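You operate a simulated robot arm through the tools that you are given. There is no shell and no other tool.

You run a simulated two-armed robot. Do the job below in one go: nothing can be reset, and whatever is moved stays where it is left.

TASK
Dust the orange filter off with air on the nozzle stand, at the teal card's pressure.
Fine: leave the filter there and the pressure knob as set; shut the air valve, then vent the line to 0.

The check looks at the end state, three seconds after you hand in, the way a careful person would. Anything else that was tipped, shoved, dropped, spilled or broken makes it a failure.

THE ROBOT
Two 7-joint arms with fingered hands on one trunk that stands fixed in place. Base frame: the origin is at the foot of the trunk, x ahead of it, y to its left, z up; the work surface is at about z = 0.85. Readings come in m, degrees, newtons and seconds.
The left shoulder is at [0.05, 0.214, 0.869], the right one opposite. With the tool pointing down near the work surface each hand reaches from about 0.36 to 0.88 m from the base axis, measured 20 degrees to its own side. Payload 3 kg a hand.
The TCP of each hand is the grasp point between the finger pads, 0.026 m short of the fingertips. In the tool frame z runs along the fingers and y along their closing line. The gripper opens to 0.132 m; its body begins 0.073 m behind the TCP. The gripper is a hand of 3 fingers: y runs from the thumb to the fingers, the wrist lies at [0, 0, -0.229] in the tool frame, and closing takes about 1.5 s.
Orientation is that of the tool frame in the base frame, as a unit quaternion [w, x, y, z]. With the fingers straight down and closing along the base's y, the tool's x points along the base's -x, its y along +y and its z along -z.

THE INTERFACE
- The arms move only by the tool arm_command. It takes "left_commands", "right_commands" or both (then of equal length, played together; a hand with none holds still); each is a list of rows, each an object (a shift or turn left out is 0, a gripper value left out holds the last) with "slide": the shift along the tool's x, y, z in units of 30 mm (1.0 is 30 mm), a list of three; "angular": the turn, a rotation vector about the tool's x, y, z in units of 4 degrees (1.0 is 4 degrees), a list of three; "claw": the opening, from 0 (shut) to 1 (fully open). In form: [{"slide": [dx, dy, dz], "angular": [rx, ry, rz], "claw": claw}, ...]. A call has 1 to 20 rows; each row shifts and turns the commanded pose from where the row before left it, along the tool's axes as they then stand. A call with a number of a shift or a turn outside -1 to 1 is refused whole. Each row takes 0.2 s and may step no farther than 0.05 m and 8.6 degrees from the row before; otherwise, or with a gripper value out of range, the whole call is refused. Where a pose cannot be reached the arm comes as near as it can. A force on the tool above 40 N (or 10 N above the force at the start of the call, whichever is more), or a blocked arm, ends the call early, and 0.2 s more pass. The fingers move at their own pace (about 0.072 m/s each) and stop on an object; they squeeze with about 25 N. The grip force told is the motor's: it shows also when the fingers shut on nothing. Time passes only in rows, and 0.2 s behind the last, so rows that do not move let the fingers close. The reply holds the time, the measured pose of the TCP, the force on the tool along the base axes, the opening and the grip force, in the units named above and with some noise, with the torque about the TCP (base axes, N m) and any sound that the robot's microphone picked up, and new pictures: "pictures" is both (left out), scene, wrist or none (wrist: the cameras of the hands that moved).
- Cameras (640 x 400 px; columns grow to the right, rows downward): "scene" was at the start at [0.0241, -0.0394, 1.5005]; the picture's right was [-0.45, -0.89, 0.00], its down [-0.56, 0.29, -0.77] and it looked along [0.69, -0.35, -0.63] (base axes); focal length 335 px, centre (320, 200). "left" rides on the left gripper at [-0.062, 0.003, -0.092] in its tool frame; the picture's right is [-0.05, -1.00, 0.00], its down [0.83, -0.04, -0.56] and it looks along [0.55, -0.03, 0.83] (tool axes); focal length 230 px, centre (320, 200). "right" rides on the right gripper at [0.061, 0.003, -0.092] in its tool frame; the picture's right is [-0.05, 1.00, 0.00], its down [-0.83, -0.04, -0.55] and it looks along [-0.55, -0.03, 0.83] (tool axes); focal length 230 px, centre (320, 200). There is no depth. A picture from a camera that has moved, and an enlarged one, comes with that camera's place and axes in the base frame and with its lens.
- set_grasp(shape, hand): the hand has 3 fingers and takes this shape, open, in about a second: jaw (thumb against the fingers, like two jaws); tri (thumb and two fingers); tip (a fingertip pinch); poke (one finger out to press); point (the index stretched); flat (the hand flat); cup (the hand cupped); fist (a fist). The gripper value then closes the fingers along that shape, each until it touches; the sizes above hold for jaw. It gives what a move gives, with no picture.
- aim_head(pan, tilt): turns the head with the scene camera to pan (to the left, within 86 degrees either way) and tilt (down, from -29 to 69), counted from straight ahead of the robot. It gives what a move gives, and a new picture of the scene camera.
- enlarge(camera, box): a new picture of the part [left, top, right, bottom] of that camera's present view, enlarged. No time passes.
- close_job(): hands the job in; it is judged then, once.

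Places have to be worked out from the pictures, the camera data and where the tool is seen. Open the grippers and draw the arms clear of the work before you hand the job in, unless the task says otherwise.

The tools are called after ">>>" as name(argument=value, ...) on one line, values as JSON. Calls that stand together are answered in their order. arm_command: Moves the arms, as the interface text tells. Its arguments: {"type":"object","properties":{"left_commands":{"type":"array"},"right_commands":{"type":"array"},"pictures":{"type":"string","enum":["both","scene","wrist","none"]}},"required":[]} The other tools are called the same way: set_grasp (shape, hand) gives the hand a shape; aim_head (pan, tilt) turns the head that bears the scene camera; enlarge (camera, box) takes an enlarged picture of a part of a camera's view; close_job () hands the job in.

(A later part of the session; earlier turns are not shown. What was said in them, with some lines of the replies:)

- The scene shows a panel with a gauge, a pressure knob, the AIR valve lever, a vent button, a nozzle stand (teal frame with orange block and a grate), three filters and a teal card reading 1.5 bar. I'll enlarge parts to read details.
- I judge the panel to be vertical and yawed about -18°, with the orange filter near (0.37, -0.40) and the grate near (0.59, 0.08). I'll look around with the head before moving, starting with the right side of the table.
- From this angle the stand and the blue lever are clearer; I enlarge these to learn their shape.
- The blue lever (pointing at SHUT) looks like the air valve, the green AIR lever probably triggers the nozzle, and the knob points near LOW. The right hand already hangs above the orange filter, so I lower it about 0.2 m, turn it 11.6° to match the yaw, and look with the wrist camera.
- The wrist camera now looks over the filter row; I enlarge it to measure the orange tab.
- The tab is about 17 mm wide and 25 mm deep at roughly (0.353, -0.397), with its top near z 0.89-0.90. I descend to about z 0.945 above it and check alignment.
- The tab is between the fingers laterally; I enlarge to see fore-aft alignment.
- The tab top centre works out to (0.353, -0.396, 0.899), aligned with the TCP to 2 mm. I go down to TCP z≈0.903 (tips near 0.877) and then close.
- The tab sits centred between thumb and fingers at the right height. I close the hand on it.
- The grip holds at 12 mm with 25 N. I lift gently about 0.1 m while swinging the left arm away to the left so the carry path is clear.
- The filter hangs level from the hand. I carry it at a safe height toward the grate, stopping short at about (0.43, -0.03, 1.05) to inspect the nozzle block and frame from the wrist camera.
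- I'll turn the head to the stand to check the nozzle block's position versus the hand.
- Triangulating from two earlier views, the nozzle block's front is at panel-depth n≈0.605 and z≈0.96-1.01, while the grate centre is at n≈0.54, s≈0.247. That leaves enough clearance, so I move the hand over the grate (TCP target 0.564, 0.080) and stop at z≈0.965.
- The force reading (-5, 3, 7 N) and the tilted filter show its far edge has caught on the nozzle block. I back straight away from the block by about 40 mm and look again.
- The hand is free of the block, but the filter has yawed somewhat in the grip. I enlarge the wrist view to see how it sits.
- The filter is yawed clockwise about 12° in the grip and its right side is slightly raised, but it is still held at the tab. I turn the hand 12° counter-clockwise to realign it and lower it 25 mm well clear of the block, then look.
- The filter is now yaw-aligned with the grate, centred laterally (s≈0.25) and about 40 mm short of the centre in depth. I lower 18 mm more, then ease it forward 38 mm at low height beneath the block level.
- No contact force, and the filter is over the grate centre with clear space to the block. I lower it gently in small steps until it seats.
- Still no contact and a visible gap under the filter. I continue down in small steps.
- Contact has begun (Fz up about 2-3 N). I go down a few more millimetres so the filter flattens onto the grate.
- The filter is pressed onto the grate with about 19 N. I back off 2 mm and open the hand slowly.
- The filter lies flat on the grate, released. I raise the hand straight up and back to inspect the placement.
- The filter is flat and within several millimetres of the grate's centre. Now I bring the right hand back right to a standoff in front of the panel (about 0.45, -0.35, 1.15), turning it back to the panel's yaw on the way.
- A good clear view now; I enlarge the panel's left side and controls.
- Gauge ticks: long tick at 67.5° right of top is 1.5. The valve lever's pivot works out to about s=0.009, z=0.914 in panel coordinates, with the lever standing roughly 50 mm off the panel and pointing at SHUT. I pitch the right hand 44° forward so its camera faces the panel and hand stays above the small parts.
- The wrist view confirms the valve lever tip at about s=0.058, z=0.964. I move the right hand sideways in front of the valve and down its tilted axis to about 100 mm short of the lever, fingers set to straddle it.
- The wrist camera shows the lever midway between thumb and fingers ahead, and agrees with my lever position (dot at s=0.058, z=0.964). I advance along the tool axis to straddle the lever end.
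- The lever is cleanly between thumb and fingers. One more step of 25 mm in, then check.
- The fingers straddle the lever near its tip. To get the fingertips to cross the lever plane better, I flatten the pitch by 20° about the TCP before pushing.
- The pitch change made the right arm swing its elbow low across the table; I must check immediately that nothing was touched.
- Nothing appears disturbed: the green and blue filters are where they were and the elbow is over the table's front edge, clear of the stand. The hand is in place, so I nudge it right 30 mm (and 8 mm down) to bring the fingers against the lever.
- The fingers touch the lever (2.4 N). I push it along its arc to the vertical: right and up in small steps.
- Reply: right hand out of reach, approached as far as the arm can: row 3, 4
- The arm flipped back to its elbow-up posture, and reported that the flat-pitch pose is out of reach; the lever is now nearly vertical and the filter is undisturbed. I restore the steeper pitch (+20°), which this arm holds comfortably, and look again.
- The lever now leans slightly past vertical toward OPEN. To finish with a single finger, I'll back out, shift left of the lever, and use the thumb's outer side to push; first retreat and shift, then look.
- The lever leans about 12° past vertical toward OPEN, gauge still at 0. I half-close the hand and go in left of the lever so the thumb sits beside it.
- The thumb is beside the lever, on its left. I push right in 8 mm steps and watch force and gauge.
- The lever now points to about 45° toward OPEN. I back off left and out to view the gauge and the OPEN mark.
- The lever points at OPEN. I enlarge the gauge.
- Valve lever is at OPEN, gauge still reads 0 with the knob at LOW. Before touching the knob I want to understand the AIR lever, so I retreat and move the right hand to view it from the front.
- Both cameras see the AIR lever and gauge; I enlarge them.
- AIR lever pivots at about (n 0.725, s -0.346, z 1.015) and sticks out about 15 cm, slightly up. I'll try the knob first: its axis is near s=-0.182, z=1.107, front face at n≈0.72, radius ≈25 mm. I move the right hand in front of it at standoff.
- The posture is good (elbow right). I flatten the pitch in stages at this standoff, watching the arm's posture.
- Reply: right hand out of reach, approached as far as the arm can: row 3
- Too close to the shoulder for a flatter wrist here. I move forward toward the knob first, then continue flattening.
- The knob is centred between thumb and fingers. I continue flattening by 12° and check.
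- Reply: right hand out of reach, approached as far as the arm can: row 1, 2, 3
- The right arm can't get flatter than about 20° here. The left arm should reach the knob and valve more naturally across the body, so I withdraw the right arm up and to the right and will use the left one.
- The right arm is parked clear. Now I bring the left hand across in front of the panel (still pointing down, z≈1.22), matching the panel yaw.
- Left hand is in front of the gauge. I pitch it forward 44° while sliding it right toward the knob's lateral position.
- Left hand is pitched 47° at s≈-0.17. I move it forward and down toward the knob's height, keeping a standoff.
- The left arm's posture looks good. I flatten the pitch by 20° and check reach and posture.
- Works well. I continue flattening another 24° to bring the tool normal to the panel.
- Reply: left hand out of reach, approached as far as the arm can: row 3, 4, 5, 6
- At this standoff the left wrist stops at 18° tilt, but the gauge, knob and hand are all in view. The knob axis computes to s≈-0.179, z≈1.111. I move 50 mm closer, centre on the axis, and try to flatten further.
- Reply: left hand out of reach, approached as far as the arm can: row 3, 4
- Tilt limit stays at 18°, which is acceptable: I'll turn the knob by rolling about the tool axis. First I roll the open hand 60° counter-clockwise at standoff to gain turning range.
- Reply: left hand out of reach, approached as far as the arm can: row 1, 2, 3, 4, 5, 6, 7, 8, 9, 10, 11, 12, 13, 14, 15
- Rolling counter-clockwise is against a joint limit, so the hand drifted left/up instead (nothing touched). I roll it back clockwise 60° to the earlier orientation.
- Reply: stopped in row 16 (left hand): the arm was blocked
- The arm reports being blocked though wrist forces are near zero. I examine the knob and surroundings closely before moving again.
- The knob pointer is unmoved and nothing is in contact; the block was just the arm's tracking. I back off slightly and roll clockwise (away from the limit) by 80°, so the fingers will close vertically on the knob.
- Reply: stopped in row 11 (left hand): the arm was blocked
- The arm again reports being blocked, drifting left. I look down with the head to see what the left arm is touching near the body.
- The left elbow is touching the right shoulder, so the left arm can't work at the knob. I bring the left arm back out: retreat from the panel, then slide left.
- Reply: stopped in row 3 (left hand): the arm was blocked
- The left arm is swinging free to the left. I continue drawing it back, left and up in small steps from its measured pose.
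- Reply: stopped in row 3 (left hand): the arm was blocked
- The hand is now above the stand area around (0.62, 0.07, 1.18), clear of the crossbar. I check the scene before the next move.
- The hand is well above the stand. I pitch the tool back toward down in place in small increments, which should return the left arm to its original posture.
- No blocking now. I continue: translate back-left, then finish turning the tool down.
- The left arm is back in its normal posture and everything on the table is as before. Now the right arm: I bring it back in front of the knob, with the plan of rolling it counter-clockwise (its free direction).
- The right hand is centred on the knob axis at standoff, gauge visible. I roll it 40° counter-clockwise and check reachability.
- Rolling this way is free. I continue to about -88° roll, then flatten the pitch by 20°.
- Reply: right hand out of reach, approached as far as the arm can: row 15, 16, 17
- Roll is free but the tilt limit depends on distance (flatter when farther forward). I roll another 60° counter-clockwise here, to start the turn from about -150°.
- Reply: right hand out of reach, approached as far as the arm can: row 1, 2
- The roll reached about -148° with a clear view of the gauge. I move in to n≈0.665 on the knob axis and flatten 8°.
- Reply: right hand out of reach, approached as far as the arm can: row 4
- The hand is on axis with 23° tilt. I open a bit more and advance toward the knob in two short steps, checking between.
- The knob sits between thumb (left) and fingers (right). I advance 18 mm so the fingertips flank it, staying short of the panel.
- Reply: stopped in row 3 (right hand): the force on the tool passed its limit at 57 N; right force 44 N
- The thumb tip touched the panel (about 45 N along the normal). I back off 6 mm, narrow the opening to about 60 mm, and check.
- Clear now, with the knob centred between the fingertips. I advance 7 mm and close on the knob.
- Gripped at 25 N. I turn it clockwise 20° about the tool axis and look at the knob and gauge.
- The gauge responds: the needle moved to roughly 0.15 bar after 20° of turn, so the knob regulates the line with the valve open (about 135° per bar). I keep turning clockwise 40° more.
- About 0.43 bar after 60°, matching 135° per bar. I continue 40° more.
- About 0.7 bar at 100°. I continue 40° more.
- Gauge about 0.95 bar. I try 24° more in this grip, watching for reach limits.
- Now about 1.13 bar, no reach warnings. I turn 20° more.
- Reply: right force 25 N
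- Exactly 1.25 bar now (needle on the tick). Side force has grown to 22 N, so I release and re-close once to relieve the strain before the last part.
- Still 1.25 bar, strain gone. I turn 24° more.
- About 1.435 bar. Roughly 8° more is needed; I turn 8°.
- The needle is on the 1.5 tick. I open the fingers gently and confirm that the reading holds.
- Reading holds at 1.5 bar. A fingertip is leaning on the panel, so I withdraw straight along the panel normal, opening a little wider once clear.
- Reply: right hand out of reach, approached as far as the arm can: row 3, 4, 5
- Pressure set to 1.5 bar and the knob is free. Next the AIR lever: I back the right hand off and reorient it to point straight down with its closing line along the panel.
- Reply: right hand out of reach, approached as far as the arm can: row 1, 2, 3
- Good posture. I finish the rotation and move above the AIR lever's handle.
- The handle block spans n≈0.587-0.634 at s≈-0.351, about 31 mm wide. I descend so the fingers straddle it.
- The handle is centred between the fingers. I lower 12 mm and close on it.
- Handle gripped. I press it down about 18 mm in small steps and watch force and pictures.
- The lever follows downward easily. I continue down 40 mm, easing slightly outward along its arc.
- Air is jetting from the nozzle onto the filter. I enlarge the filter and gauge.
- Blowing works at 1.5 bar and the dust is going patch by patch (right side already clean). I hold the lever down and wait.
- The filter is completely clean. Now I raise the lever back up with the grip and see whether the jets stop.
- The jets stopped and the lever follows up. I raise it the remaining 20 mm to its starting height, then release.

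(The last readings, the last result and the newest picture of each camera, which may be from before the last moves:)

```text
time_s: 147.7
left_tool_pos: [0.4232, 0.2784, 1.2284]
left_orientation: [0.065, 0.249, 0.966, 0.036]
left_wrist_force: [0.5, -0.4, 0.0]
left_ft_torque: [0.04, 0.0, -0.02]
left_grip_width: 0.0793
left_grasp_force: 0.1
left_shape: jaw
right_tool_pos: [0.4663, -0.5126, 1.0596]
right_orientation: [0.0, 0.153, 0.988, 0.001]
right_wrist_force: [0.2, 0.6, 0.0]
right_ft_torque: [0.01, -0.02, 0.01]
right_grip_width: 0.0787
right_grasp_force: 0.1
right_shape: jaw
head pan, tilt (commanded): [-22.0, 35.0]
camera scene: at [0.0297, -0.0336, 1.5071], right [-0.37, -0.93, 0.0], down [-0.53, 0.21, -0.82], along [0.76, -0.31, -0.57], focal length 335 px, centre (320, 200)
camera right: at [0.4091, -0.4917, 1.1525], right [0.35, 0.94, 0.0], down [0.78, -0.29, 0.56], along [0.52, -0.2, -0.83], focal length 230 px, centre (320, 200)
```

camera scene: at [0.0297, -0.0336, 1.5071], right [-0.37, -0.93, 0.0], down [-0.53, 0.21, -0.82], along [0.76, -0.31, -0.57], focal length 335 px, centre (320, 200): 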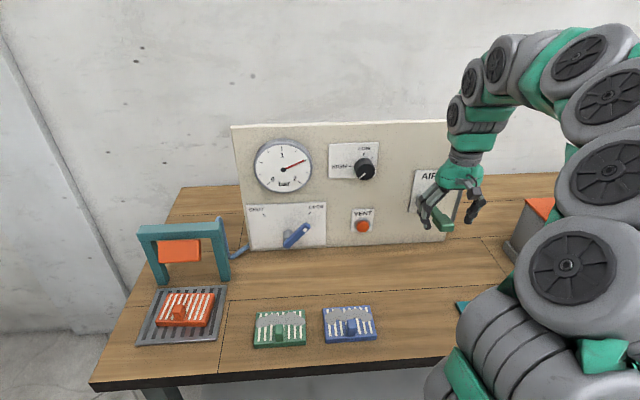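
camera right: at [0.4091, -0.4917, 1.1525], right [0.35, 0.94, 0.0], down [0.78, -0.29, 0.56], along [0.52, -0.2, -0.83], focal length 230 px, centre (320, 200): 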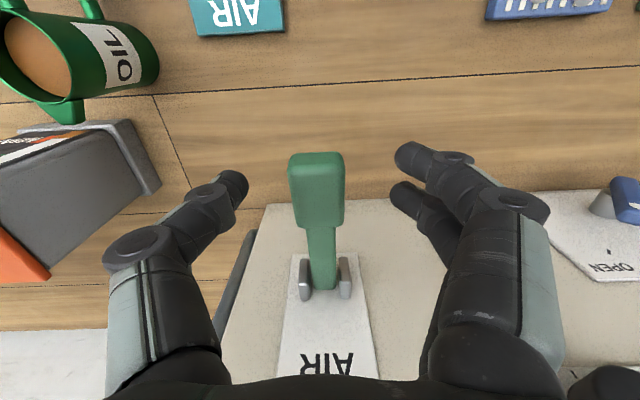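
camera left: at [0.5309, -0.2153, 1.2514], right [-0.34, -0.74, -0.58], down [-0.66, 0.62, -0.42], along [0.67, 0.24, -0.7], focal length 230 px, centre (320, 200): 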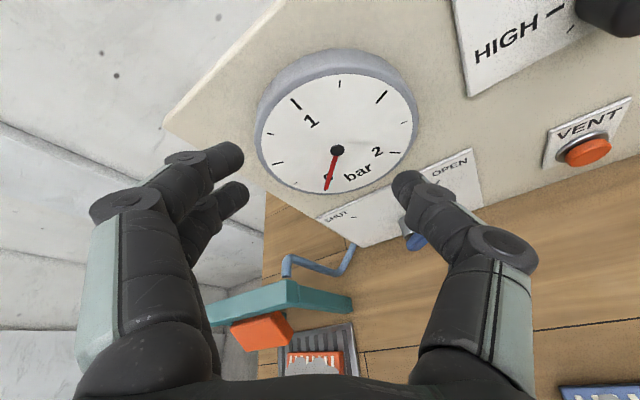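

AIR lever is back in its rest position, jets are off. I lift clear, then pitch the hand 44° and slide left to in front of the blue valve.

>>> arm_command(right_commands=[{"slide": [0, 0, -0.6]}, {"slide": [0, 0, -0.95]}, {"slide": [0, 0, -0.95]}, {"slide": [0, 0, -0.95]}, {"slide": [0, 0, -0.95]}, {"slide": [0, 0.98, 0], "angular": [0, -1, 0], "claw": 0.68}, {"slide": [0, 0.98, 0], "angular": [0, -1, 0]}, {"slide": [0, 0.98, 0], "angular": [0, -1, 0]}, {"slide": [0, 0.98, 0], "angular": [0, -1, 0]}, {"slide": [0, 0.98, 0], "angular": [0, -1, 0]}, {"slide": [0, 0.98, 0], "angular": [0, -1, 0]}, {"slide": [0, 0.98, 0], "angular": [0, -1, 0]}, {"slide": [0, 0.98, 0], "angular": [0, -1, 0]}, {"slide": [0, 0.98, 0], "angular": [0, -1, 0]}, {"slide": [0, 0.98, 0], "angular": [0, -1, 0]}, {"slide": [0, 0.98, 0], "angular": [0, -1, 0]}, {}], pictures="both")

```text
time_s: 151.3
left_tool_pos: [0.424, 0.2769, 1.2282]
left_orientation: [0.066, 0.249, 0.966, 0.036]
left_wrist_force: [0.6, 0.0, -0.3]
left_ft_torque: [-0.02, 0.03, -0.02]
left_grip_width: 0.0792
left_grasp_force: 0.1
left_shape: jaw
right_tool_pos: [0.5651, -0.2043, 1.1932]
right_orientation: [0.37, 0.142, 0.916, -0.056]
right_wrist_force: [-0.7, 0.4, 0.1]
right_ft_torque: [0.0, 0.02, 0.03]
right_grip_width: 0.0895
right_grasp_force: 0.0
right_shape: jaw
head pan, tilt (commanded): [-22.0, 35.0]
camera scene: at [0.0296, -0.0336, 1.5071], right [-0.37, -0.93, 0.0], down [-0.53, 0.21, -0.82], along [0.76, -0.31, -0.57], focal length 335 px, centre (320, 200)
camera right: at [0.4629, -0.1689, 1.2163], right [0.34, 0.94, 0.04], down [0.19, -0.11, 0.98], along [0.92, -0.32, -0.21], focal length 230 px, centre (320, 200)
```

scene: 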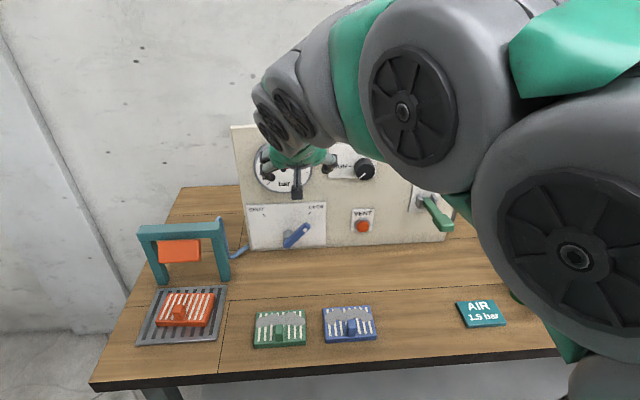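
right: 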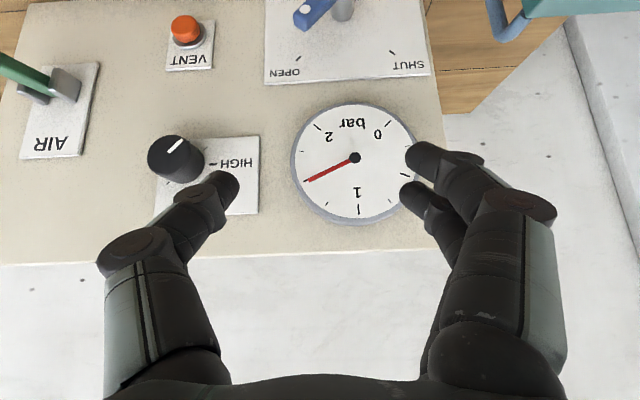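

The hand is in front of the gauge, which still reads 1.5. I lower it to the pre-approach in front of the valve lever.

>>> arm_command(right_commands=[{"slide": [0.628, 0.055, 0.73]}, {"slide": [0.628, 0.055, 0.73]}, {"slide": [0.628, 0.055, 0.73]}, {"slide": [0.628, 0.055, 0.73]}, {"slide": [0.628, 0.055, 0.73]}, {"slide": [0.628, 0.055, 0.73]}, {}], pictures="both")

```text
time_s: 152.9
left_tool_pos: [0.4232, 0.277, 1.2282]
left_orientation: [0.064, 0.248, 0.966, 0.036]
left_wrist_force: [0.3, 0.1, 0.4]
left_ft_torque: [0.0, 0.01, -0.02]
left_grip_width: 0.0795
left_grasp_force: 0.1
left_shape: jaw
right_tool_pos: [0.5777, -0.1979, 1.0203]
right_orientation: [0.37, 0.143, 0.916, -0.057]
right_wrist_force: [0.3, -0.1, 0.0]
right_ft_torque: [-0.01, 0.01, -0.01]
right_grip_width: 0.0895
right_grasp_force: 0.1
right_shape: jaw
head pan, tilt (commanded): [-22.0, 35.0]
camera scene: at [0.0297, -0.0336, 1.5071], right [-0.37, -0.93, 0.0], down [-0.53, 0.21, -0.82], along [0.76, -0.31, -0.57], focal length 335 px, centre (320, 200)
camera right: at [0.4756, -0.1628, 1.0439], right [0.34, 0.94, 0.04], down [0.19, -0.11, 0.98], along [0.92, -0.32, -0.21], focal length 230 px, centre (320, 200)
```

scene: 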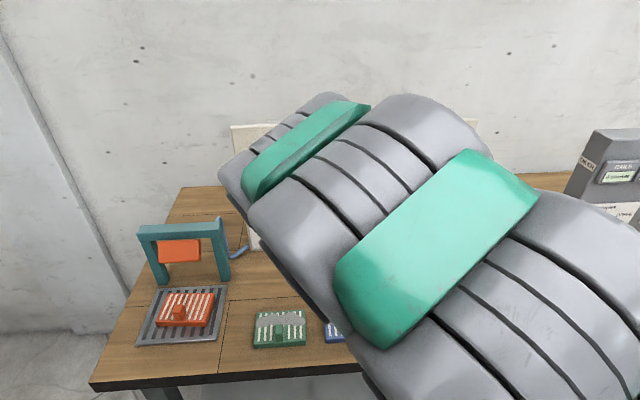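
right: 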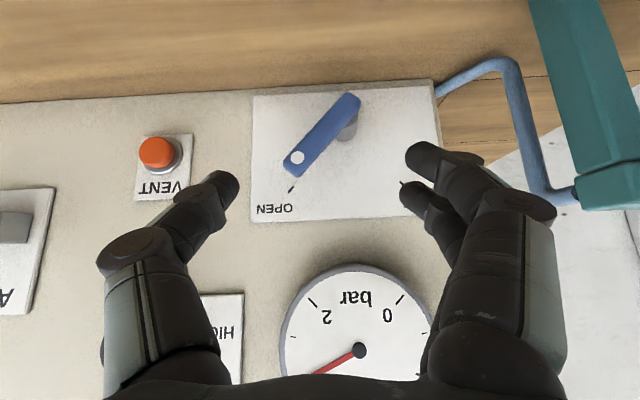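

The lever lies between thumb (right) and fingers (left). I move in along the tool axis.

>>> arm_command(right_commands=[{"slide": [0.02, 0, 0.95]}, {"slide": [0.02, 0, 0.95]}, {"slide": [0.02, 0, 0.95]}, {}], pictures="wrist")

```text
time_s: 153.9
left_tool_pos: [0.4246, 0.2773, 1.2293]
left_orientation: [0.064, 0.249, 0.966, 0.036]
left_wrist_force: [1.3, -0.5, -0.1]
left_ft_torque: [0.02, 0.01, -0.02]
left_grip_width: 0.0792
left_grasp_force: 0.1
left_shape: jaw
right_tool_pos: [0.6328, -0.2149, 0.9561]
right_orientation: [0.371, 0.143, 0.916, -0.057]
right_wrist_force: [0.6, -0.7, -0.1]
right_ft_torque: [0.04, 0.0, -0.02]
right_grip_width: 0.0896
right_grasp_force: 0.2
right_shape: jaw
head pan, tilt (commanded): [-22.0, 35.0]
camera right: at [0.5309, -0.1798, 0.9801], right [0.34, 0.94, 0.04], down [0.19, -0.11, 0.98], along [0.92, -0.32, -0.21], focal length 230 px, centre (320, 200)
```

right: 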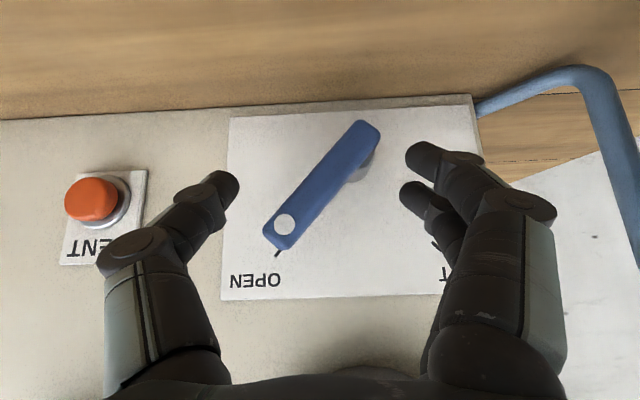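

Well placed; one more 28 mm step in.

>>> arm_command(right_commands=[{"slide": [0.02, 0, 0.5]}, {"slide": [0.02, 0, 0.45]}, {}], pictures="wrist")

```text
time_s: 154.7
left_tool_pos: [0.4243, 0.2773, 1.2285]
left_orientation: [0.065, 0.249, 0.966, 0.036]
left_wrist_force: [-0.7, 0.1, 0.0]
left_ft_torque: [0.0, 0.03, 0.05]
left_grip_width: 0.0792
left_grasp_force: 0.0
left_shape: jaw
right_tool_pos: [0.6516, -0.2198, 0.9358]
right_orientation: [0.37, 0.142, 0.916, -0.057]
right_wrist_force: [0.2, -0.4, 0.2]
right_ft_torque: [-0.01, -0.02, 0.03]
right_grip_width: 0.0894
right_grasp_force: 0.0
right_shape: jaw
head pan, tilt (commanded): [-22.0, 35.0]
camera right: at [0.5493, -0.1855, 0.9592], right [0.34, 0.94, 0.04], down [0.19, -0.11, 0.98], along [0.92, -0.32, -0.21], focal length 230 px, centre (320, 200)
```

right: 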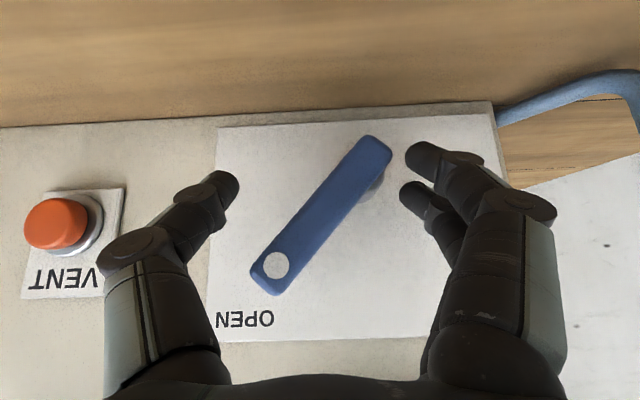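

The thumb is right of the lever with a clear gap. I push left along the arc: contact first, then left and up toward vertical.

>>> arm_command(right_commands=[{"slide": [0, 0.29, 0]}, {"slide": [0, 0.29, 0]}, {"slide": [0, 0.29, 0]}, {"slide": [-0.167, 0.246, -0.172]}, {"slide": [-0.167, 0.246, -0.172]}, {"slide": [-0.167, 0.246, -0.172]}, {"slide": [-0.167, 0.246, -0.172]}, {}], pictures="wrist")

```text
time_s: 156.5
left_tool_pos: [0.4234, 0.2774, 1.2287]
left_orientation: [0.066, 0.248, 0.966, 0.036]
left_wrist_force: [-0.3, -0.3, -0.2]
left_ft_torque: [0.0, 0.0, 0.0]
left_grip_width: 0.0791
left_grasp_force: 0.0
left_shape: jaw
right_tool_pos: [0.6663, -0.1679, 0.9629]
right_orientation: [0.37, 0.143, 0.916, -0.057]
right_wrist_force: [-0.3, -0.4, 0.3]
right_ft_torque: [0.01, 0.0, -0.03]
right_grip_width: 0.0896
right_grasp_force: 0.0
right_shape: jaw
head pan, tilt (commanded): [-22.0, 35.0]
camera right: at [0.5645, -0.1323, 0.9878], right [0.34, 0.94, 0.04], down [0.19, -0.11, 0.98], along [0.92, -0.32, -0.21], focal length 230 px, centre (320, 200)
```

right: 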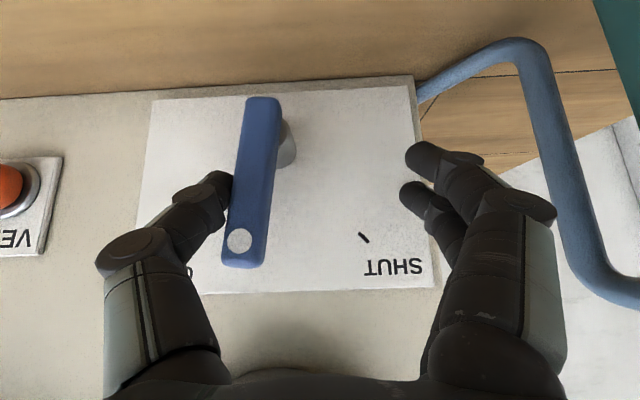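

The lever is near vertical and following the thumb. I continue left 27 mm, then narrow the hand so the thumb finishes the stroke without bringing the fingers near the hose.

>>> arm_command(right_commands=[{"slide": [-0.03, 0.3, -0.03]}, {"slide": [-0.02, 0.3, -0.02]}, {"slide": [0, 0.3, 0]}, {"claw": 0.55}, {"claw": 0.48}, {}, {}], pictures="wrist")

```text
time_s: 158.1
left_tool_pos: [0.4236, 0.277, 1.2273]
left_orientation: [0.065, 0.248, 0.966, 0.036]
left_wrist_force: [0.6, 1.3, -0.6]
left_ft_torque: [0.02, 0.02, 0.02]
left_grip_width: 0.0793
left_grasp_force: 0.0
left_shape: jaw
right_tool_pos: [0.6749, -0.1417, 0.9643]
right_orientation: [0.37, 0.142, 0.916, -0.057]
right_wrist_force: [-2.5, -4.7, 0.0]
right_ft_torque: [-0.13, 0.04, -0.09]
right_grip_width: 0.0696
right_grasp_force: 0.1
right_shape: jaw
head pan, tilt (commanded): [-22.0, 35.0]
camera right: at [0.5734, -0.1073, 0.9893], right [0.34, 0.94, 0.04], down [0.19, -0.11, 0.98], along [0.92, -0.32, -0.21], focal length 230 px, centre (320, 200)
```

right: 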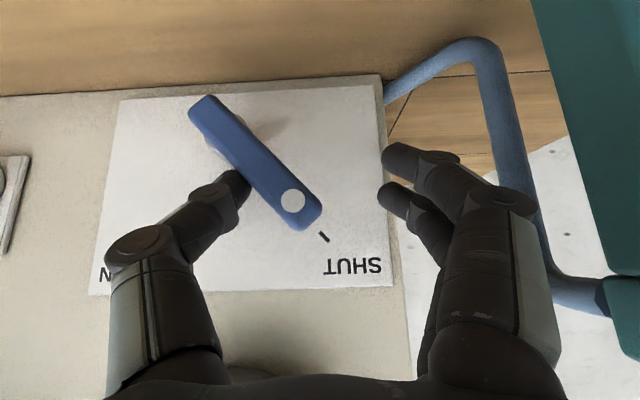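

The lever points at the SHUT tick. I press a few millimetres more to be sure that it is against its stop.

>>> arm_command(right_commands=[{"slide": [0, 0.12, 0]}, {"slide": [0, 0.12, 0]}, {}], pictures="wrist")

```text
time_s: 158.9
left_tool_pos: [0.4237, 0.278, 1.2287]
left_orientation: [0.065, 0.249, 0.966, 0.036]
left_wrist_force: [0.5, -0.5, 0.4]
left_ft_torque: [0.01, 0.03, -0.02]
left_grip_width: 0.0791
left_grasp_force: 0.1
left_shape: jaw
right_tool_pos: [0.6778, -0.1366, 0.9644]
right_orientation: [0.37, 0.143, 0.916, -0.058]
right_wrist_force: [-3.7, -9.3, 2.5]
right_ft_torque: [-0.28, 0.07, -0.17]
right_grip_width: 0.0715
right_grasp_force: 0.0
right_shape: jaw
head pan, tilt (commanded): [-22.0, 35.0]
camera right: at [0.5759, -0.1008, 0.9893], right [0.34, 0.94, 0.04], down [0.19, -0.11, 0.98], along [0.92, -0.32, -0.21], focal length 230 px, centre (320, 200)
```

right: 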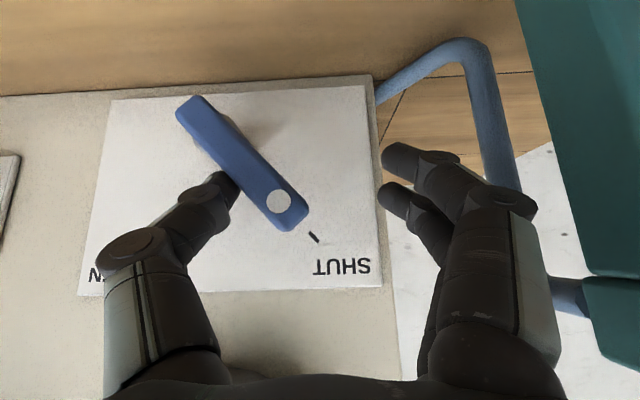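

The valve is firmly shut (10 N against its stop). I back off, retreat, close the fingers and travel right to stand in front of the VENT button (s≈-0.185, z≈0.939).

>>> arm_command(right_commands=[{"slide": [0, -0.5, 0]}, {"slide": [0, 0, -0.9]}, {"slide": [0, 0, -0.9]}, {"slide": [0, 0, -0.9]}, {"slide": [0, 0, -0.7], "claw": 0.0}, {"slide": [0, -0.94, 0]}, {"slide": [0, -0.94, 0]}, {"slide": [0, -0.94, 0]}, {"slide": [0, -0.94, 0]}, {"slide": [0, -0.94, 0]}, {"slide": [0, -0.94, 0]}, {"slide": [0, -0.94, 0]}, {"slide": [0, -0.94, 0]}, {"slide": [0, -0.94, 0]}, {}], pictures="both")

```text
time_s: 162.1
left_tool_pos: [0.4239, 0.2775, 1.2283]
left_orientation: [0.065, 0.249, 0.966, 0.036]
left_wrist_force: [0.3, 0.8, 0.6]
left_ft_torque: [0.0, 0.02, -0.02]
left_grip_width: 0.0795
left_grasp_force: 0.0
left_shape: jaw
right_tool_pos: [0.5282, -0.3705, 1.0376]
right_orientation: [0.37, 0.142, 0.916, -0.057]
right_wrist_force: [0.1, 0.7, 0.3]
right_ft_torque: [0.0, 0.0, 0.03]
right_grip_width: 0.0
right_grasp_force: 25.1
right_shape: jaw
head pan, tilt (commanded): [-22.0, 35.0]
camera scene: at [0.0296, -0.0336, 1.5071], right [-0.37, -0.93, 0.0], down [-0.53, 0.21, -0.82], along [0.76, -0.31, -0.57], focal length 335 px, centre (320, 200)
camera right: at [0.4265, -0.336, 1.0617], right [0.34, 0.94, 0.04], down [0.19, -0.11, 0.98], along [0.92, -0.32, -0.21], focal length 230 px, centre (320, 200)
```

scene: 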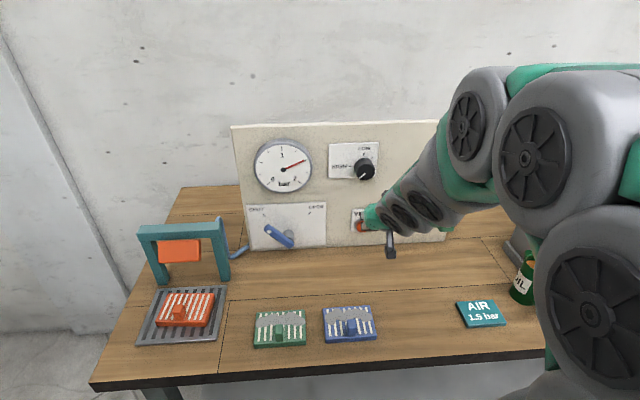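
right: 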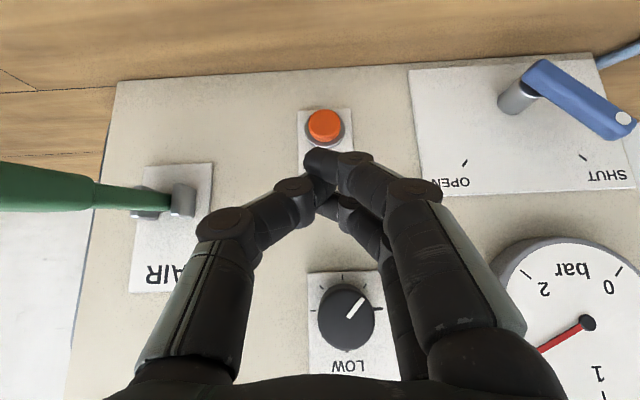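

The line still holds 1.5 bar with the valve shut, and the gauge is visible. I bring the closed fingertips in front of the VENT button.

>>> arm_command(right_commands=[{"slide": [0.308, 0.033, 0.787]}, {"slide": [0.308, 0.033, 0.787]}, {"slide": [0.308, 0.033, 0.787]}, {"slide": [0.308, 0.033, 0.787]}, {}], pictures="both")

```text
time_s: 163.3
left_tool_pos: [0.4239, 0.2776, 1.2284]
left_orientation: [0.064, 0.249, 0.966, 0.036]
left_wrist_force: [0.5, 0.0, 0.4]
left_ft_torque: [-0.05, -0.01, -0.01]
left_grip_width: 0.0794
left_grasp_force: 0.1
left_shape: jaw
right_tool_pos: [0.5661, -0.3776, 0.9443]
right_orientation: [0.37, 0.142, 0.916, -0.056]
right_wrist_force: [0.1, -0.3, 0.4]
right_ft_torque: [-0.02, 0.02, -0.01]
right_grip_width: 0.0
right_grasp_force: 24.7
right_shape: jaw
head pan, tilt (commanded): [-22.0, 35.0]
camera scene: at [0.0296, -0.0336, 1.5071], right [-0.37, -0.93, 0.0], down [-0.53, 0.21, -0.82], along [0.76, -0.31, -0.57], focal length 335 px, centre (320, 200)
camera right: at [0.4647, -0.3435, 0.9682], right [0.34, 0.94, 0.04], down [0.19, -0.11, 0.98], along [0.92, -0.32, -0.22], focal length 230 px, centre (320, 200)
```

scene: 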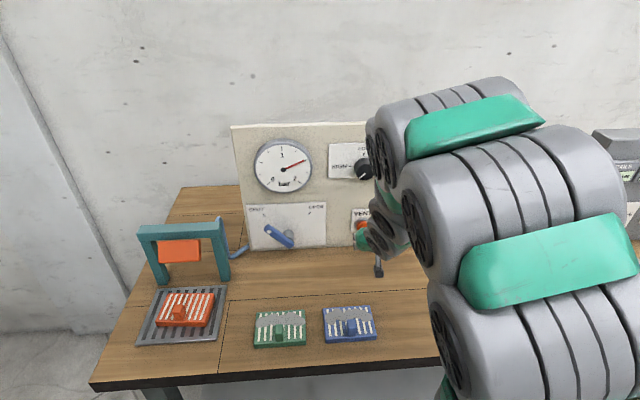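
right: 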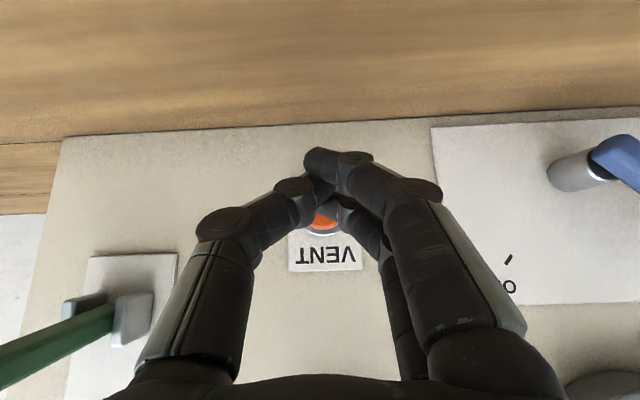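

The upper fingertip is level with the button, about 25 mm away. I advance along the panel normal in small steps until contact.

>>> arm_command(right_commands=[{"slide": [-0.144, 0, 0.139]}, {"slide": [-0.144, 0, 0.139]}, {"slide": [-0.144, 0, 0.139]}, {"slide": [-0.12, 0, 0.115]}, {}], pictures="both")

```text
time_s: 164.5
left_tool_pos: [0.4237, 0.2775, 1.2278]
left_orientation: [0.066, 0.249, 0.966, 0.035]
left_wrist_force: [-0.7, -0.1, -0.4]
left_ft_torque: [-0.03, 0.03, -0.02]
left_grip_width: 0.0791
left_grasp_force: 0.0
left_shape: jaw
right_tool_pos: [0.5878, -0.3853, 0.9439]
right_orientation: [0.37, 0.142, 0.916, -0.057]
right_wrist_force: [0.0, -0.2, -0.2]
right_ft_torque: [0.02, 0.03, -0.03]
right_grip_width: 0.0
right_grasp_force: 25.1
right_shape: jaw
head pan, tilt (commanded): [-22.0, 35.0]
camera scene: at [0.0296, -0.0336, 1.5071], right [-0.37, -0.93, 0.0], down [-0.53, 0.21, -0.82], along [0.76, -0.31, -0.57], focal length 335 px, centre (320, 200)
camera right: at [0.4869, -0.3502, 0.968], right [0.34, 0.94, 0.04], down [0.19, -0.11, 0.98], along [0.92, -0.32, -0.21], focal length 230 px, centre (320, 200)
```

scene: 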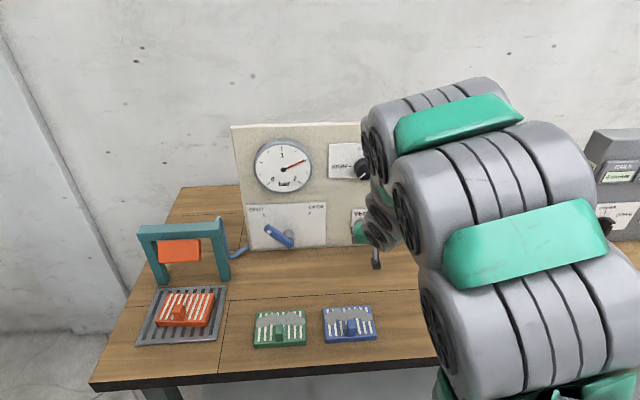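
right: 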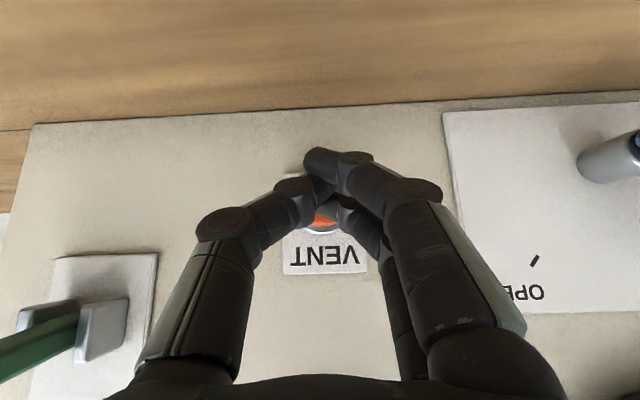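

No contact yet, so I continue in 3 mm steps.

>>> arm_command(right_commands=[{"slide": [-0.072, 0, 0.07]}, {"slide": [-0.072, 0, 0.07]}, {"slide": [-0.072, 0, 0.07]}, {}], pictures="none")

>>> enlarge(camera="scene", box=[242, 130, 322, 200])

>>> enlarge(camera="right", box=[260, 130, 400, 280])

```text
time_s: 165.5
left_tool_pos: [0.4251, 0.2783, 1.2277]
left_orientation: [0.065, 0.248, 0.966, 0.036]
left_wrist_force: [0.2, 0.5, 0.6]
left_ft_torque: [0.01, -0.02, 0.0]
left_grip_width: 0.0791
left_grasp_force: 0.0
left_shape: jaw
right_tool_pos: [0.5984, -0.3887, 0.9451]
right_orientation: [0.37, 0.143, 0.916, -0.057]
right_wrist_force: [-0.5, -0.3, 0.0]
right_ft_torque: [0.01, -0.01, -0.02]
right_grip_width: 0.0
right_grasp_force: 24.8
right_shape: jaw
head pan, tilt (commanded): [-22.0, 35.0]
```

```text
5.71 times, centred on (282, 165) of scene
camera zoom: at [0.0297, -0.0336, 1.5071], right [-0.37, -0.93, 0.0], down [-0.53, 0.21, -0.82], along [0.76, -0.31, -0.57], focal length 1916 px, centre (537, 400)
```

zoom: 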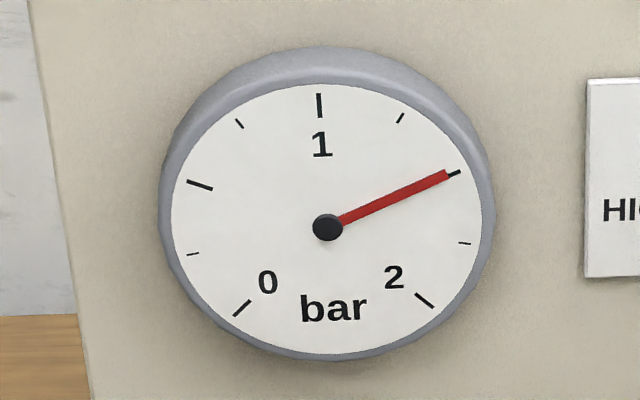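

```text
2.67 times, centred on (330, 205) of right
camera zoom: at [0.4959, -0.3537, 0.9689], right [0.34, 0.94, 0.04], down [0.19, -0.11, 0.98], along [0.92, -0.32, -0.21], focal length 614 px, centre (293, 187)
```

zoom: 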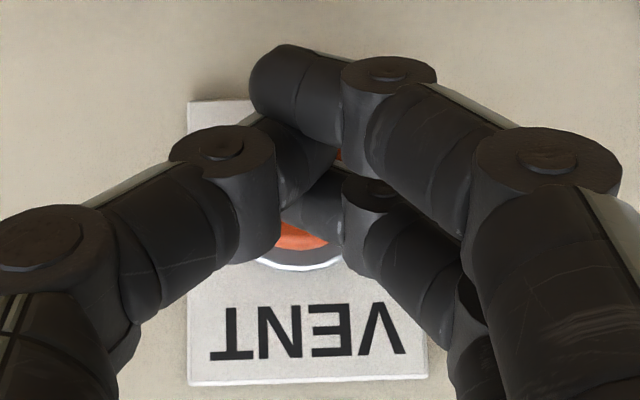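

The upper finger is squarely in front of the button but has not reached it. I continue in 3 mm steps.

>>> arm_command(right_commands=[{"slide": [-0.072, 0, 0.07]}, {"slide": [-0.072, 0, 0.07]}, {}], pictures="none")

>>> enlarge(camera="scene", box=[242, 130, 322, 200])

```text
time_s: 166.3
left_tool_pos: [0.423, 0.277, 1.2283]
left_orientation: [0.065, 0.248, 0.966, 0.035]
left_wrist_force: [0.4, -0.7, 1.0]
left_ft_torque: [-0.01, -0.01, 0.0]
left_grip_width: 0.0795
left_grasp_force: 0.0
left_shape: jaw
right_tool_pos: [0.6033, -0.3906, 0.9451]
right_orientation: [0.371, 0.142, 0.916, -0.056]
right_wrist_force: [-4.2, 1.6, -0.5]
right_ft_torque: [0.05, 0.03, 0.05]
right_grip_width: 0.0
right_grasp_force: 25.0
right_shape: jaw
head pan, tilt (commanded): [-22.0, 35.0]
heard: click
```

```text
5.71 times, centred on (282, 165) of scene
camera zoom: at [0.0296, -0.0336, 1.5071], right [-0.37, -0.93, 0.0], down [-0.53, 0.21, -0.82], along [0.76, -0.31, -0.57], focal length 1916 px, centre (537, 400)
```

zoom: 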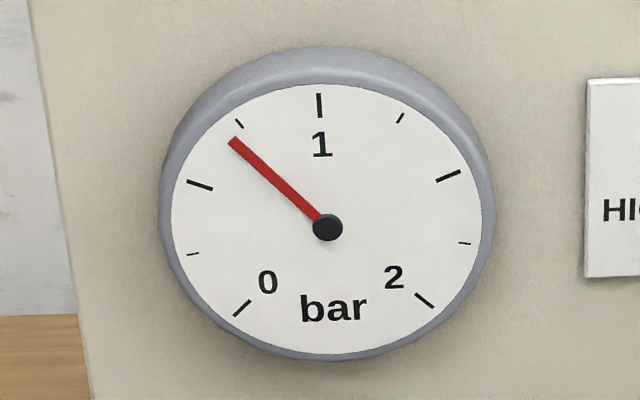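

A click was heard, and the gauge is falling (about 0.7 bar now). I hold the button pressed until it reaches 0.

>>> arm_command(right_commands=[{}, {}, {}, {}, {}, {}, {}, {}, {}, {}], pictures="scene")

>>> enlarge(camera="scene", box=[242, 130, 322, 200])

```text
time_s: 168.5
left_tool_pos: [0.424, 0.2789, 1.2288]
left_orientation: [0.065, 0.248, 0.966, 0.036]
left_wrist_force: [-0.5, 0.2, -0.4]
left_ft_torque: [-0.01, 0.04, -0.02]
left_grip_width: 0.0793
left_grasp_force: 0.0
left_shape: jaw
right_tool_pos: [0.6037, -0.3907, 0.9456]
right_orientation: [0.37, 0.141, 0.917, -0.056]
right_wrist_force: [-4.3, 1.6, 0.7]
right_ft_torque: [-0.02, 0.07, 0.02]
right_grip_width: 0.0
right_grasp_force: 24.9
right_shape: jaw
head pan, tilt (commanded): [-22.0, 35.0]
camera scene: at [0.0296, -0.0335, 1.5071], right [-0.37, -0.93, 0.0], down [-0.53, 0.21, -0.82], along [0.76, -0.31, -0.57], focal length 335 px, centre (320, 200)
```

scene: 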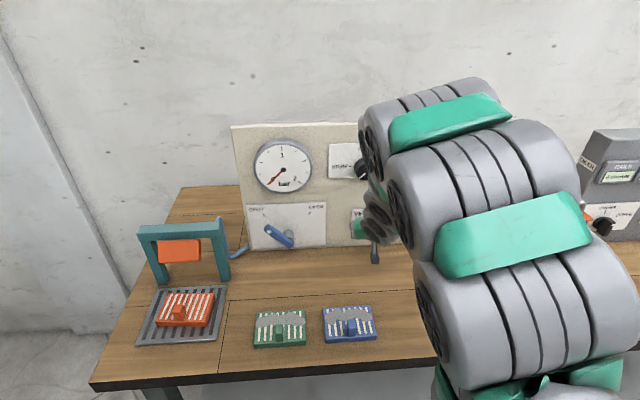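

```text
5.71 times, centred on (282, 165) of scene
camera zoom: at [0.0296, -0.0335, 1.5071], right [-0.37, -0.93, 0.0], down [-0.53, 0.21, -0.82], along [0.76, -0.31, -0.57], focal length 1916 px, centre (537, 400)
```

zoom: 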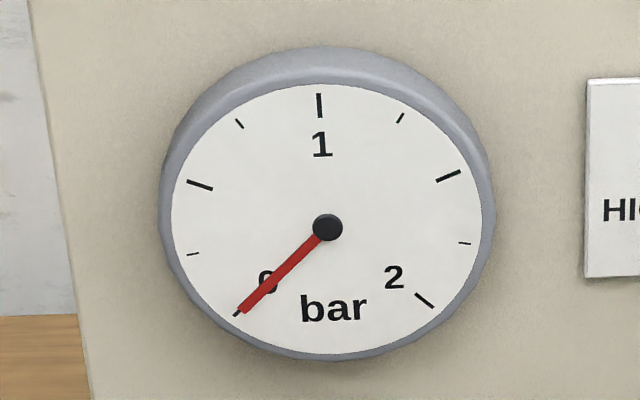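

The gauge is at 0. I hold one more second for certainty, then withdraw straight back along the normal, open the hand and draw away.

>>> arm_command(right_commands=[{}, {}, {}, {}, {}, {"slide": [0.144, 0, -0.139]}, {"slide": [0.288, 0, -0.278]}, {"slide": [0.5, 0, -0.48]}, {"slide": [0.3, 0, -0.8]}, {"slide": [0, 0, -0.95], "claw": 0.6}, {"slide": [0, 0, -0.95]}, {"slide": [0, 0, -0.95]}, {"slide": [0, 0, -0.95]}, {}], pictures="both")

```text
time_s: 171.5
left_tool_pos: [0.4236, 0.2777, 1.2275]
left_orientation: [0.064, 0.248, 0.966, 0.037]
left_wrist_force: [0.8, 0.4, 0.5]
left_ft_torque: [0.02, 0.01, -0.01]
left_grip_width: 0.0792
left_grasp_force: 0.1
left_shape: jaw
right_tool_pos: [0.5128, -0.3644, 1.0362]
right_orientation: [0.368, 0.143, 0.917, -0.056]
right_wrist_force: [0.4, -0.1, -0.6]
right_ft_torque: [0.03, 0.0, -0.02]
right_grip_width: 0.0792
right_grasp_force: 0.0
right_shape: jaw
right hand out of reach, approached as far as the arm can: row 9, 10, 11, 12, 13
head pan, tilt (commanded): [-22.0, 35.0]
camera scene: at [0.0297, -0.0336, 1.5071], right [-0.37, -0.93, 0.0], down [-0.53, 0.21, -0.82], along [0.76, -0.31, -0.57], focal length 335 px, centre (320, 200)
camera right: at [0.4105, -0.3283, 1.0607], right [0.34, 0.94, 0.04], down [0.19, -0.11, 0.98], along [0.92, -0.32, -0.22], focal length 230 px, centre (320, 200)
```

scene: 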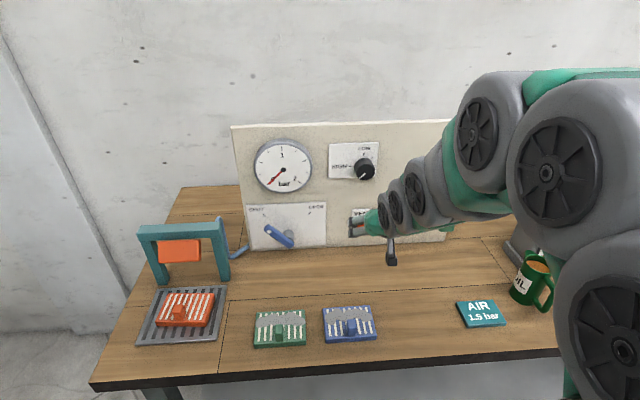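
right: 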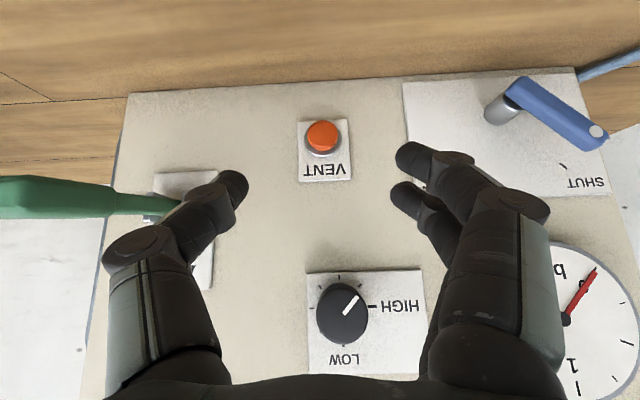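

Vent button released, gauge at 0, valve at SHUT, knob still set. I raise the right hand above the lever height, turn it down and draw it back to the right.

>>> arm_command(right_commands=[{"slide": [-0.74, 0, -0.77]}, {"slide": [-0.74, 0, -0.77]}, {"slide": [-0.74, 0, -0.77]}, {"slide": [-0.74, 0, -0.77]}, {"slide": [-0.74, 0, -0.77]}, {"angular": [0, 1, 0], "slide": [0.3, -0.3, 0]}, {"angular": [0, 1, 0], "slide": [0.3, -0.6, 0]}, {"angular": [0, 1, 0], "slide": [0.3, -0.6, 0]}, {"angular": [0, 1, 0], "slide": [0.3, -0.6, 0]}, {"angular": [0, 1, 0], "slide": [0.3, -0.6, 0]}, {"angular": [0, 1, 0], "slide": [0.3, -0.6, 0]}, {"angular": [0, 1, 0], "slide": [0.3, -0.6, 0]}, {"angular": [0, 1, 0], "slide": [0.3, -0.6, 0]}, {"angular": [0, 1, 0], "slide": [0.3, -0.6, 0]}, {"angular": [0, 1, 0], "slide": [0.3, -0.6, 0]}, {"angular": [0, 1, 0], "slide": [0.3, -0.6, 0]}, {"slide": [0.8, 0, -0.5]}, {"slide": [0.8, 0, -0.5]}, {"slide": [0.8, 0, -0.5]}, {}], pictures="both")

```text
time_s: 175.7
left_tool_pos: [0.4247, 0.2788, 1.2292]
left_orientation: [0.066, 0.249, 0.966, 0.036]
left_wrist_force: [0.3, -0.6, -0.6]
left_ft_torque: [0.02, 0.0, -0.01]
left_grip_width: 0.0794
left_grasp_force: 0.0
left_shape: jaw
right_tool_pos: [0.3005, -0.4936, 1.2027]
right_orientation: [0.0, 0.154, 0.988, 0.0]
right_wrist_force: [-0.4, -0.6, -0.2]
right_ft_torque: [0.0, -0.02, -0.01]
right_grip_width: 0.0792
right_grasp_force: 0.1
right_shape: jaw
head pan, tilt (commanded): [-22.0, 35.0]
camera scene: at [0.0297, -0.0336, 1.5071], right [-0.37, -0.93, 0.0], down [-0.53, 0.21, -0.82], along [0.76, -0.31, -0.57], focal length 335 px, centre (320, 200)
camera right: at [0.2437, -0.4722, 1.2951], right [0.35, 0.94, 0.0], down [0.78, -0.29, 0.55], along [0.52, -0.2, -0.83], focal length 230 px, centre (320, 200)
```

scene: 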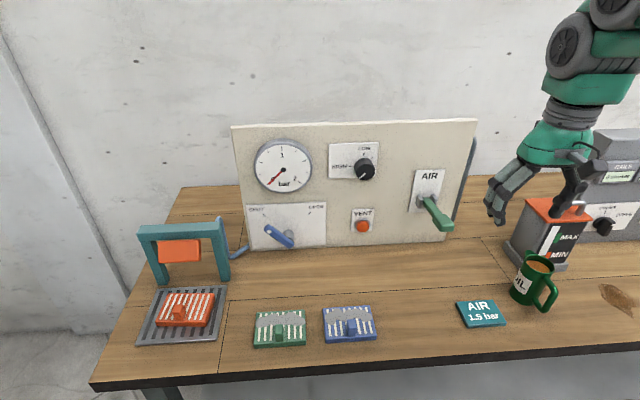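
right: 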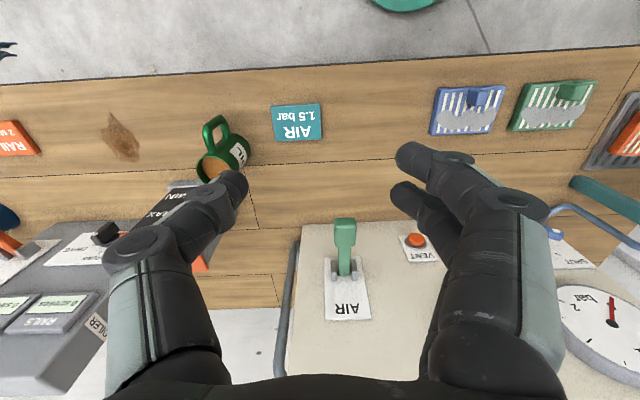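

All controls are in view and both arms are clear. I do a final check on the gauge, valve, knob and filter before handing in.

>>> enlarge(camera="scene", box=[230, 120, 400, 255])

>>> enlarge(camera="scene", box=[110, 210, 390, 355])

>>> enlarge(camera="scene", box=[390, 140, 630, 320])

```text
2.96 times, centred on (315, 188) of scene
camera zoom: at [0.0297, -0.0336, 1.5071], right [-0.37, -0.93, 0.0], down [-0.53, 0.21, -0.82], along [0.76, -0.31, -0.57], focal length 994 px, centre (335, 237)
```

zoom: 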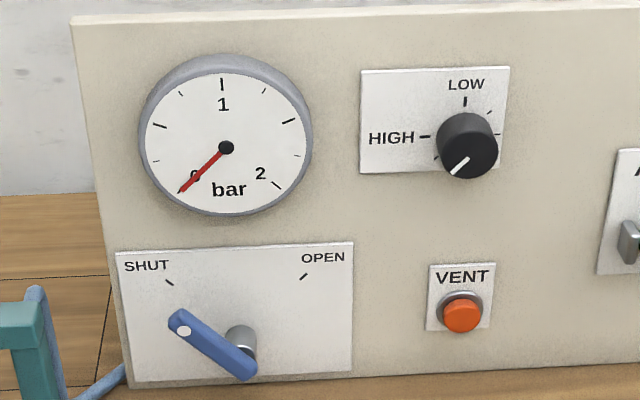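

```text
2.29 times, centred on (250, 282) of scene
camera zoom: at [0.0297, -0.0336, 1.5071], right [-0.37, -0.93, 0.0], down [-0.53, 0.21, -0.82], along [0.76, -0.31, -0.57], focal length 766 px, centre (480, 11)
```

zoom: 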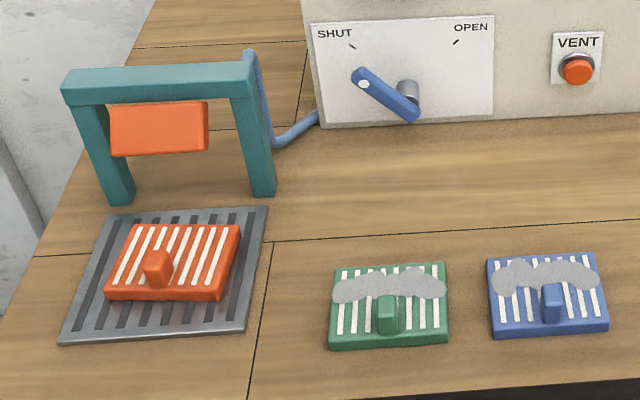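

```text
2.22 times, centred on (510, 230) of scene
camera zoom: at [0.0297, -0.0336, 1.5071], right [-0.37, -0.93, 0.0], down [-0.53, 0.21, -0.82], along [0.76, -0.31, -0.57], focal length 745 px, centre (-102, 133)
```

zoom: 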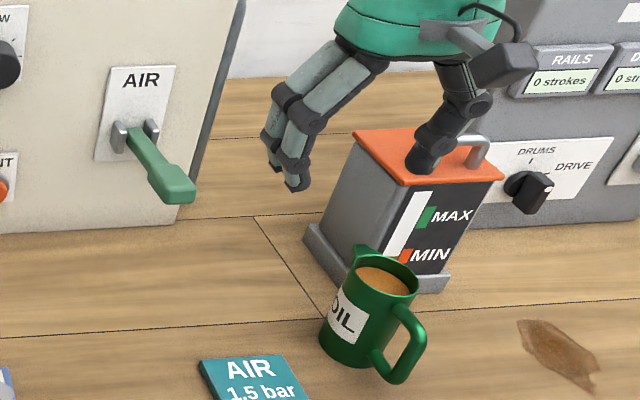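

Everything checks out: gauge at 0, valve at SHUT, knob left at the 1.5 bar setting, AIR lever up, filter clean and flat on the grate, nothing else disturbed. I open both grippers fully in free space.

>>> arm_command(right_commands=[{"claw": 1.0}, {}, {}, {}, {}], left_commands=[{"claw": 1.0}, {}, {}, {}, {}], pictures="scene")

```text
time_s: 176.9
left_tool_pos: [0.4227, 0.2774, 1.2282]
left_orientation: [0.065, 0.248, 0.966, 0.036]
left_wrist_force: [-0.2, 0.8, -0.2]
left_ft_torque: [-0.01, -0.01, 0.01]
left_grip_width: 0.1319
left_grasp_force: 0.1
left_shape: jaw
right_tool_pos: [0.3004, -0.4926, 1.2021]
right_orientation: [0.0, 0.154, 0.988, 0.0]
right_wrist_force: [-0.4, 0.0, 0.9]
right_ft_torque: [0.01, -0.02, -0.02]
right_grip_width: 0.1318
right_grasp_force: 0.2
right_shape: jaw
head pan, tilt (commanded): [-22.0, 35.0]
camera scene: at [0.0297, -0.0336, 1.5071], right [-0.37, -0.93, 0.0], down [-0.53, 0.21, -0.82], along [0.76, -0.31, -0.57], focal length 335 px, centre (320, 200)
```

scene: 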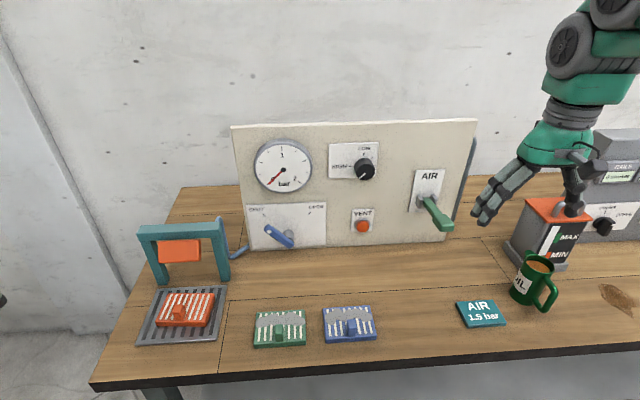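

The state is final and both arms are clear with open hands, so I hand the job in.

>>> close_job()

```text
The job is handed in.
```

The orange filter is dusted clean and lying flat on the nozzle stand's grate, and the job is handed in.

- **Pressure:** the gauge needle sat on the 1.5 bar tick while the air blew, as the teal card asks. I left the knob at that setting.
- **Shutdown:** I raised the AIR lever back up and the jets stopped. I then pushed the blue valve to SHUT against its stop and held VENT until the gauge read 0.
- **Filter placement:** while I was lowering it, the filter's far edge caught on the nozzle block and twisted in the grip. I backed off, realigned it and set it down. It sits within about 7 mm of the grate's centre, turned about 3°.
- **Contact with the panel:** while I was reaching for the knob, a fingertip pressed the panel face at a peak of 57 N. I saw no mark or movement afterwards.
- **Arms:** both are drawn back with the grippers fully open. The other filters, the card and the oil items look undisturbed in the last pictures.
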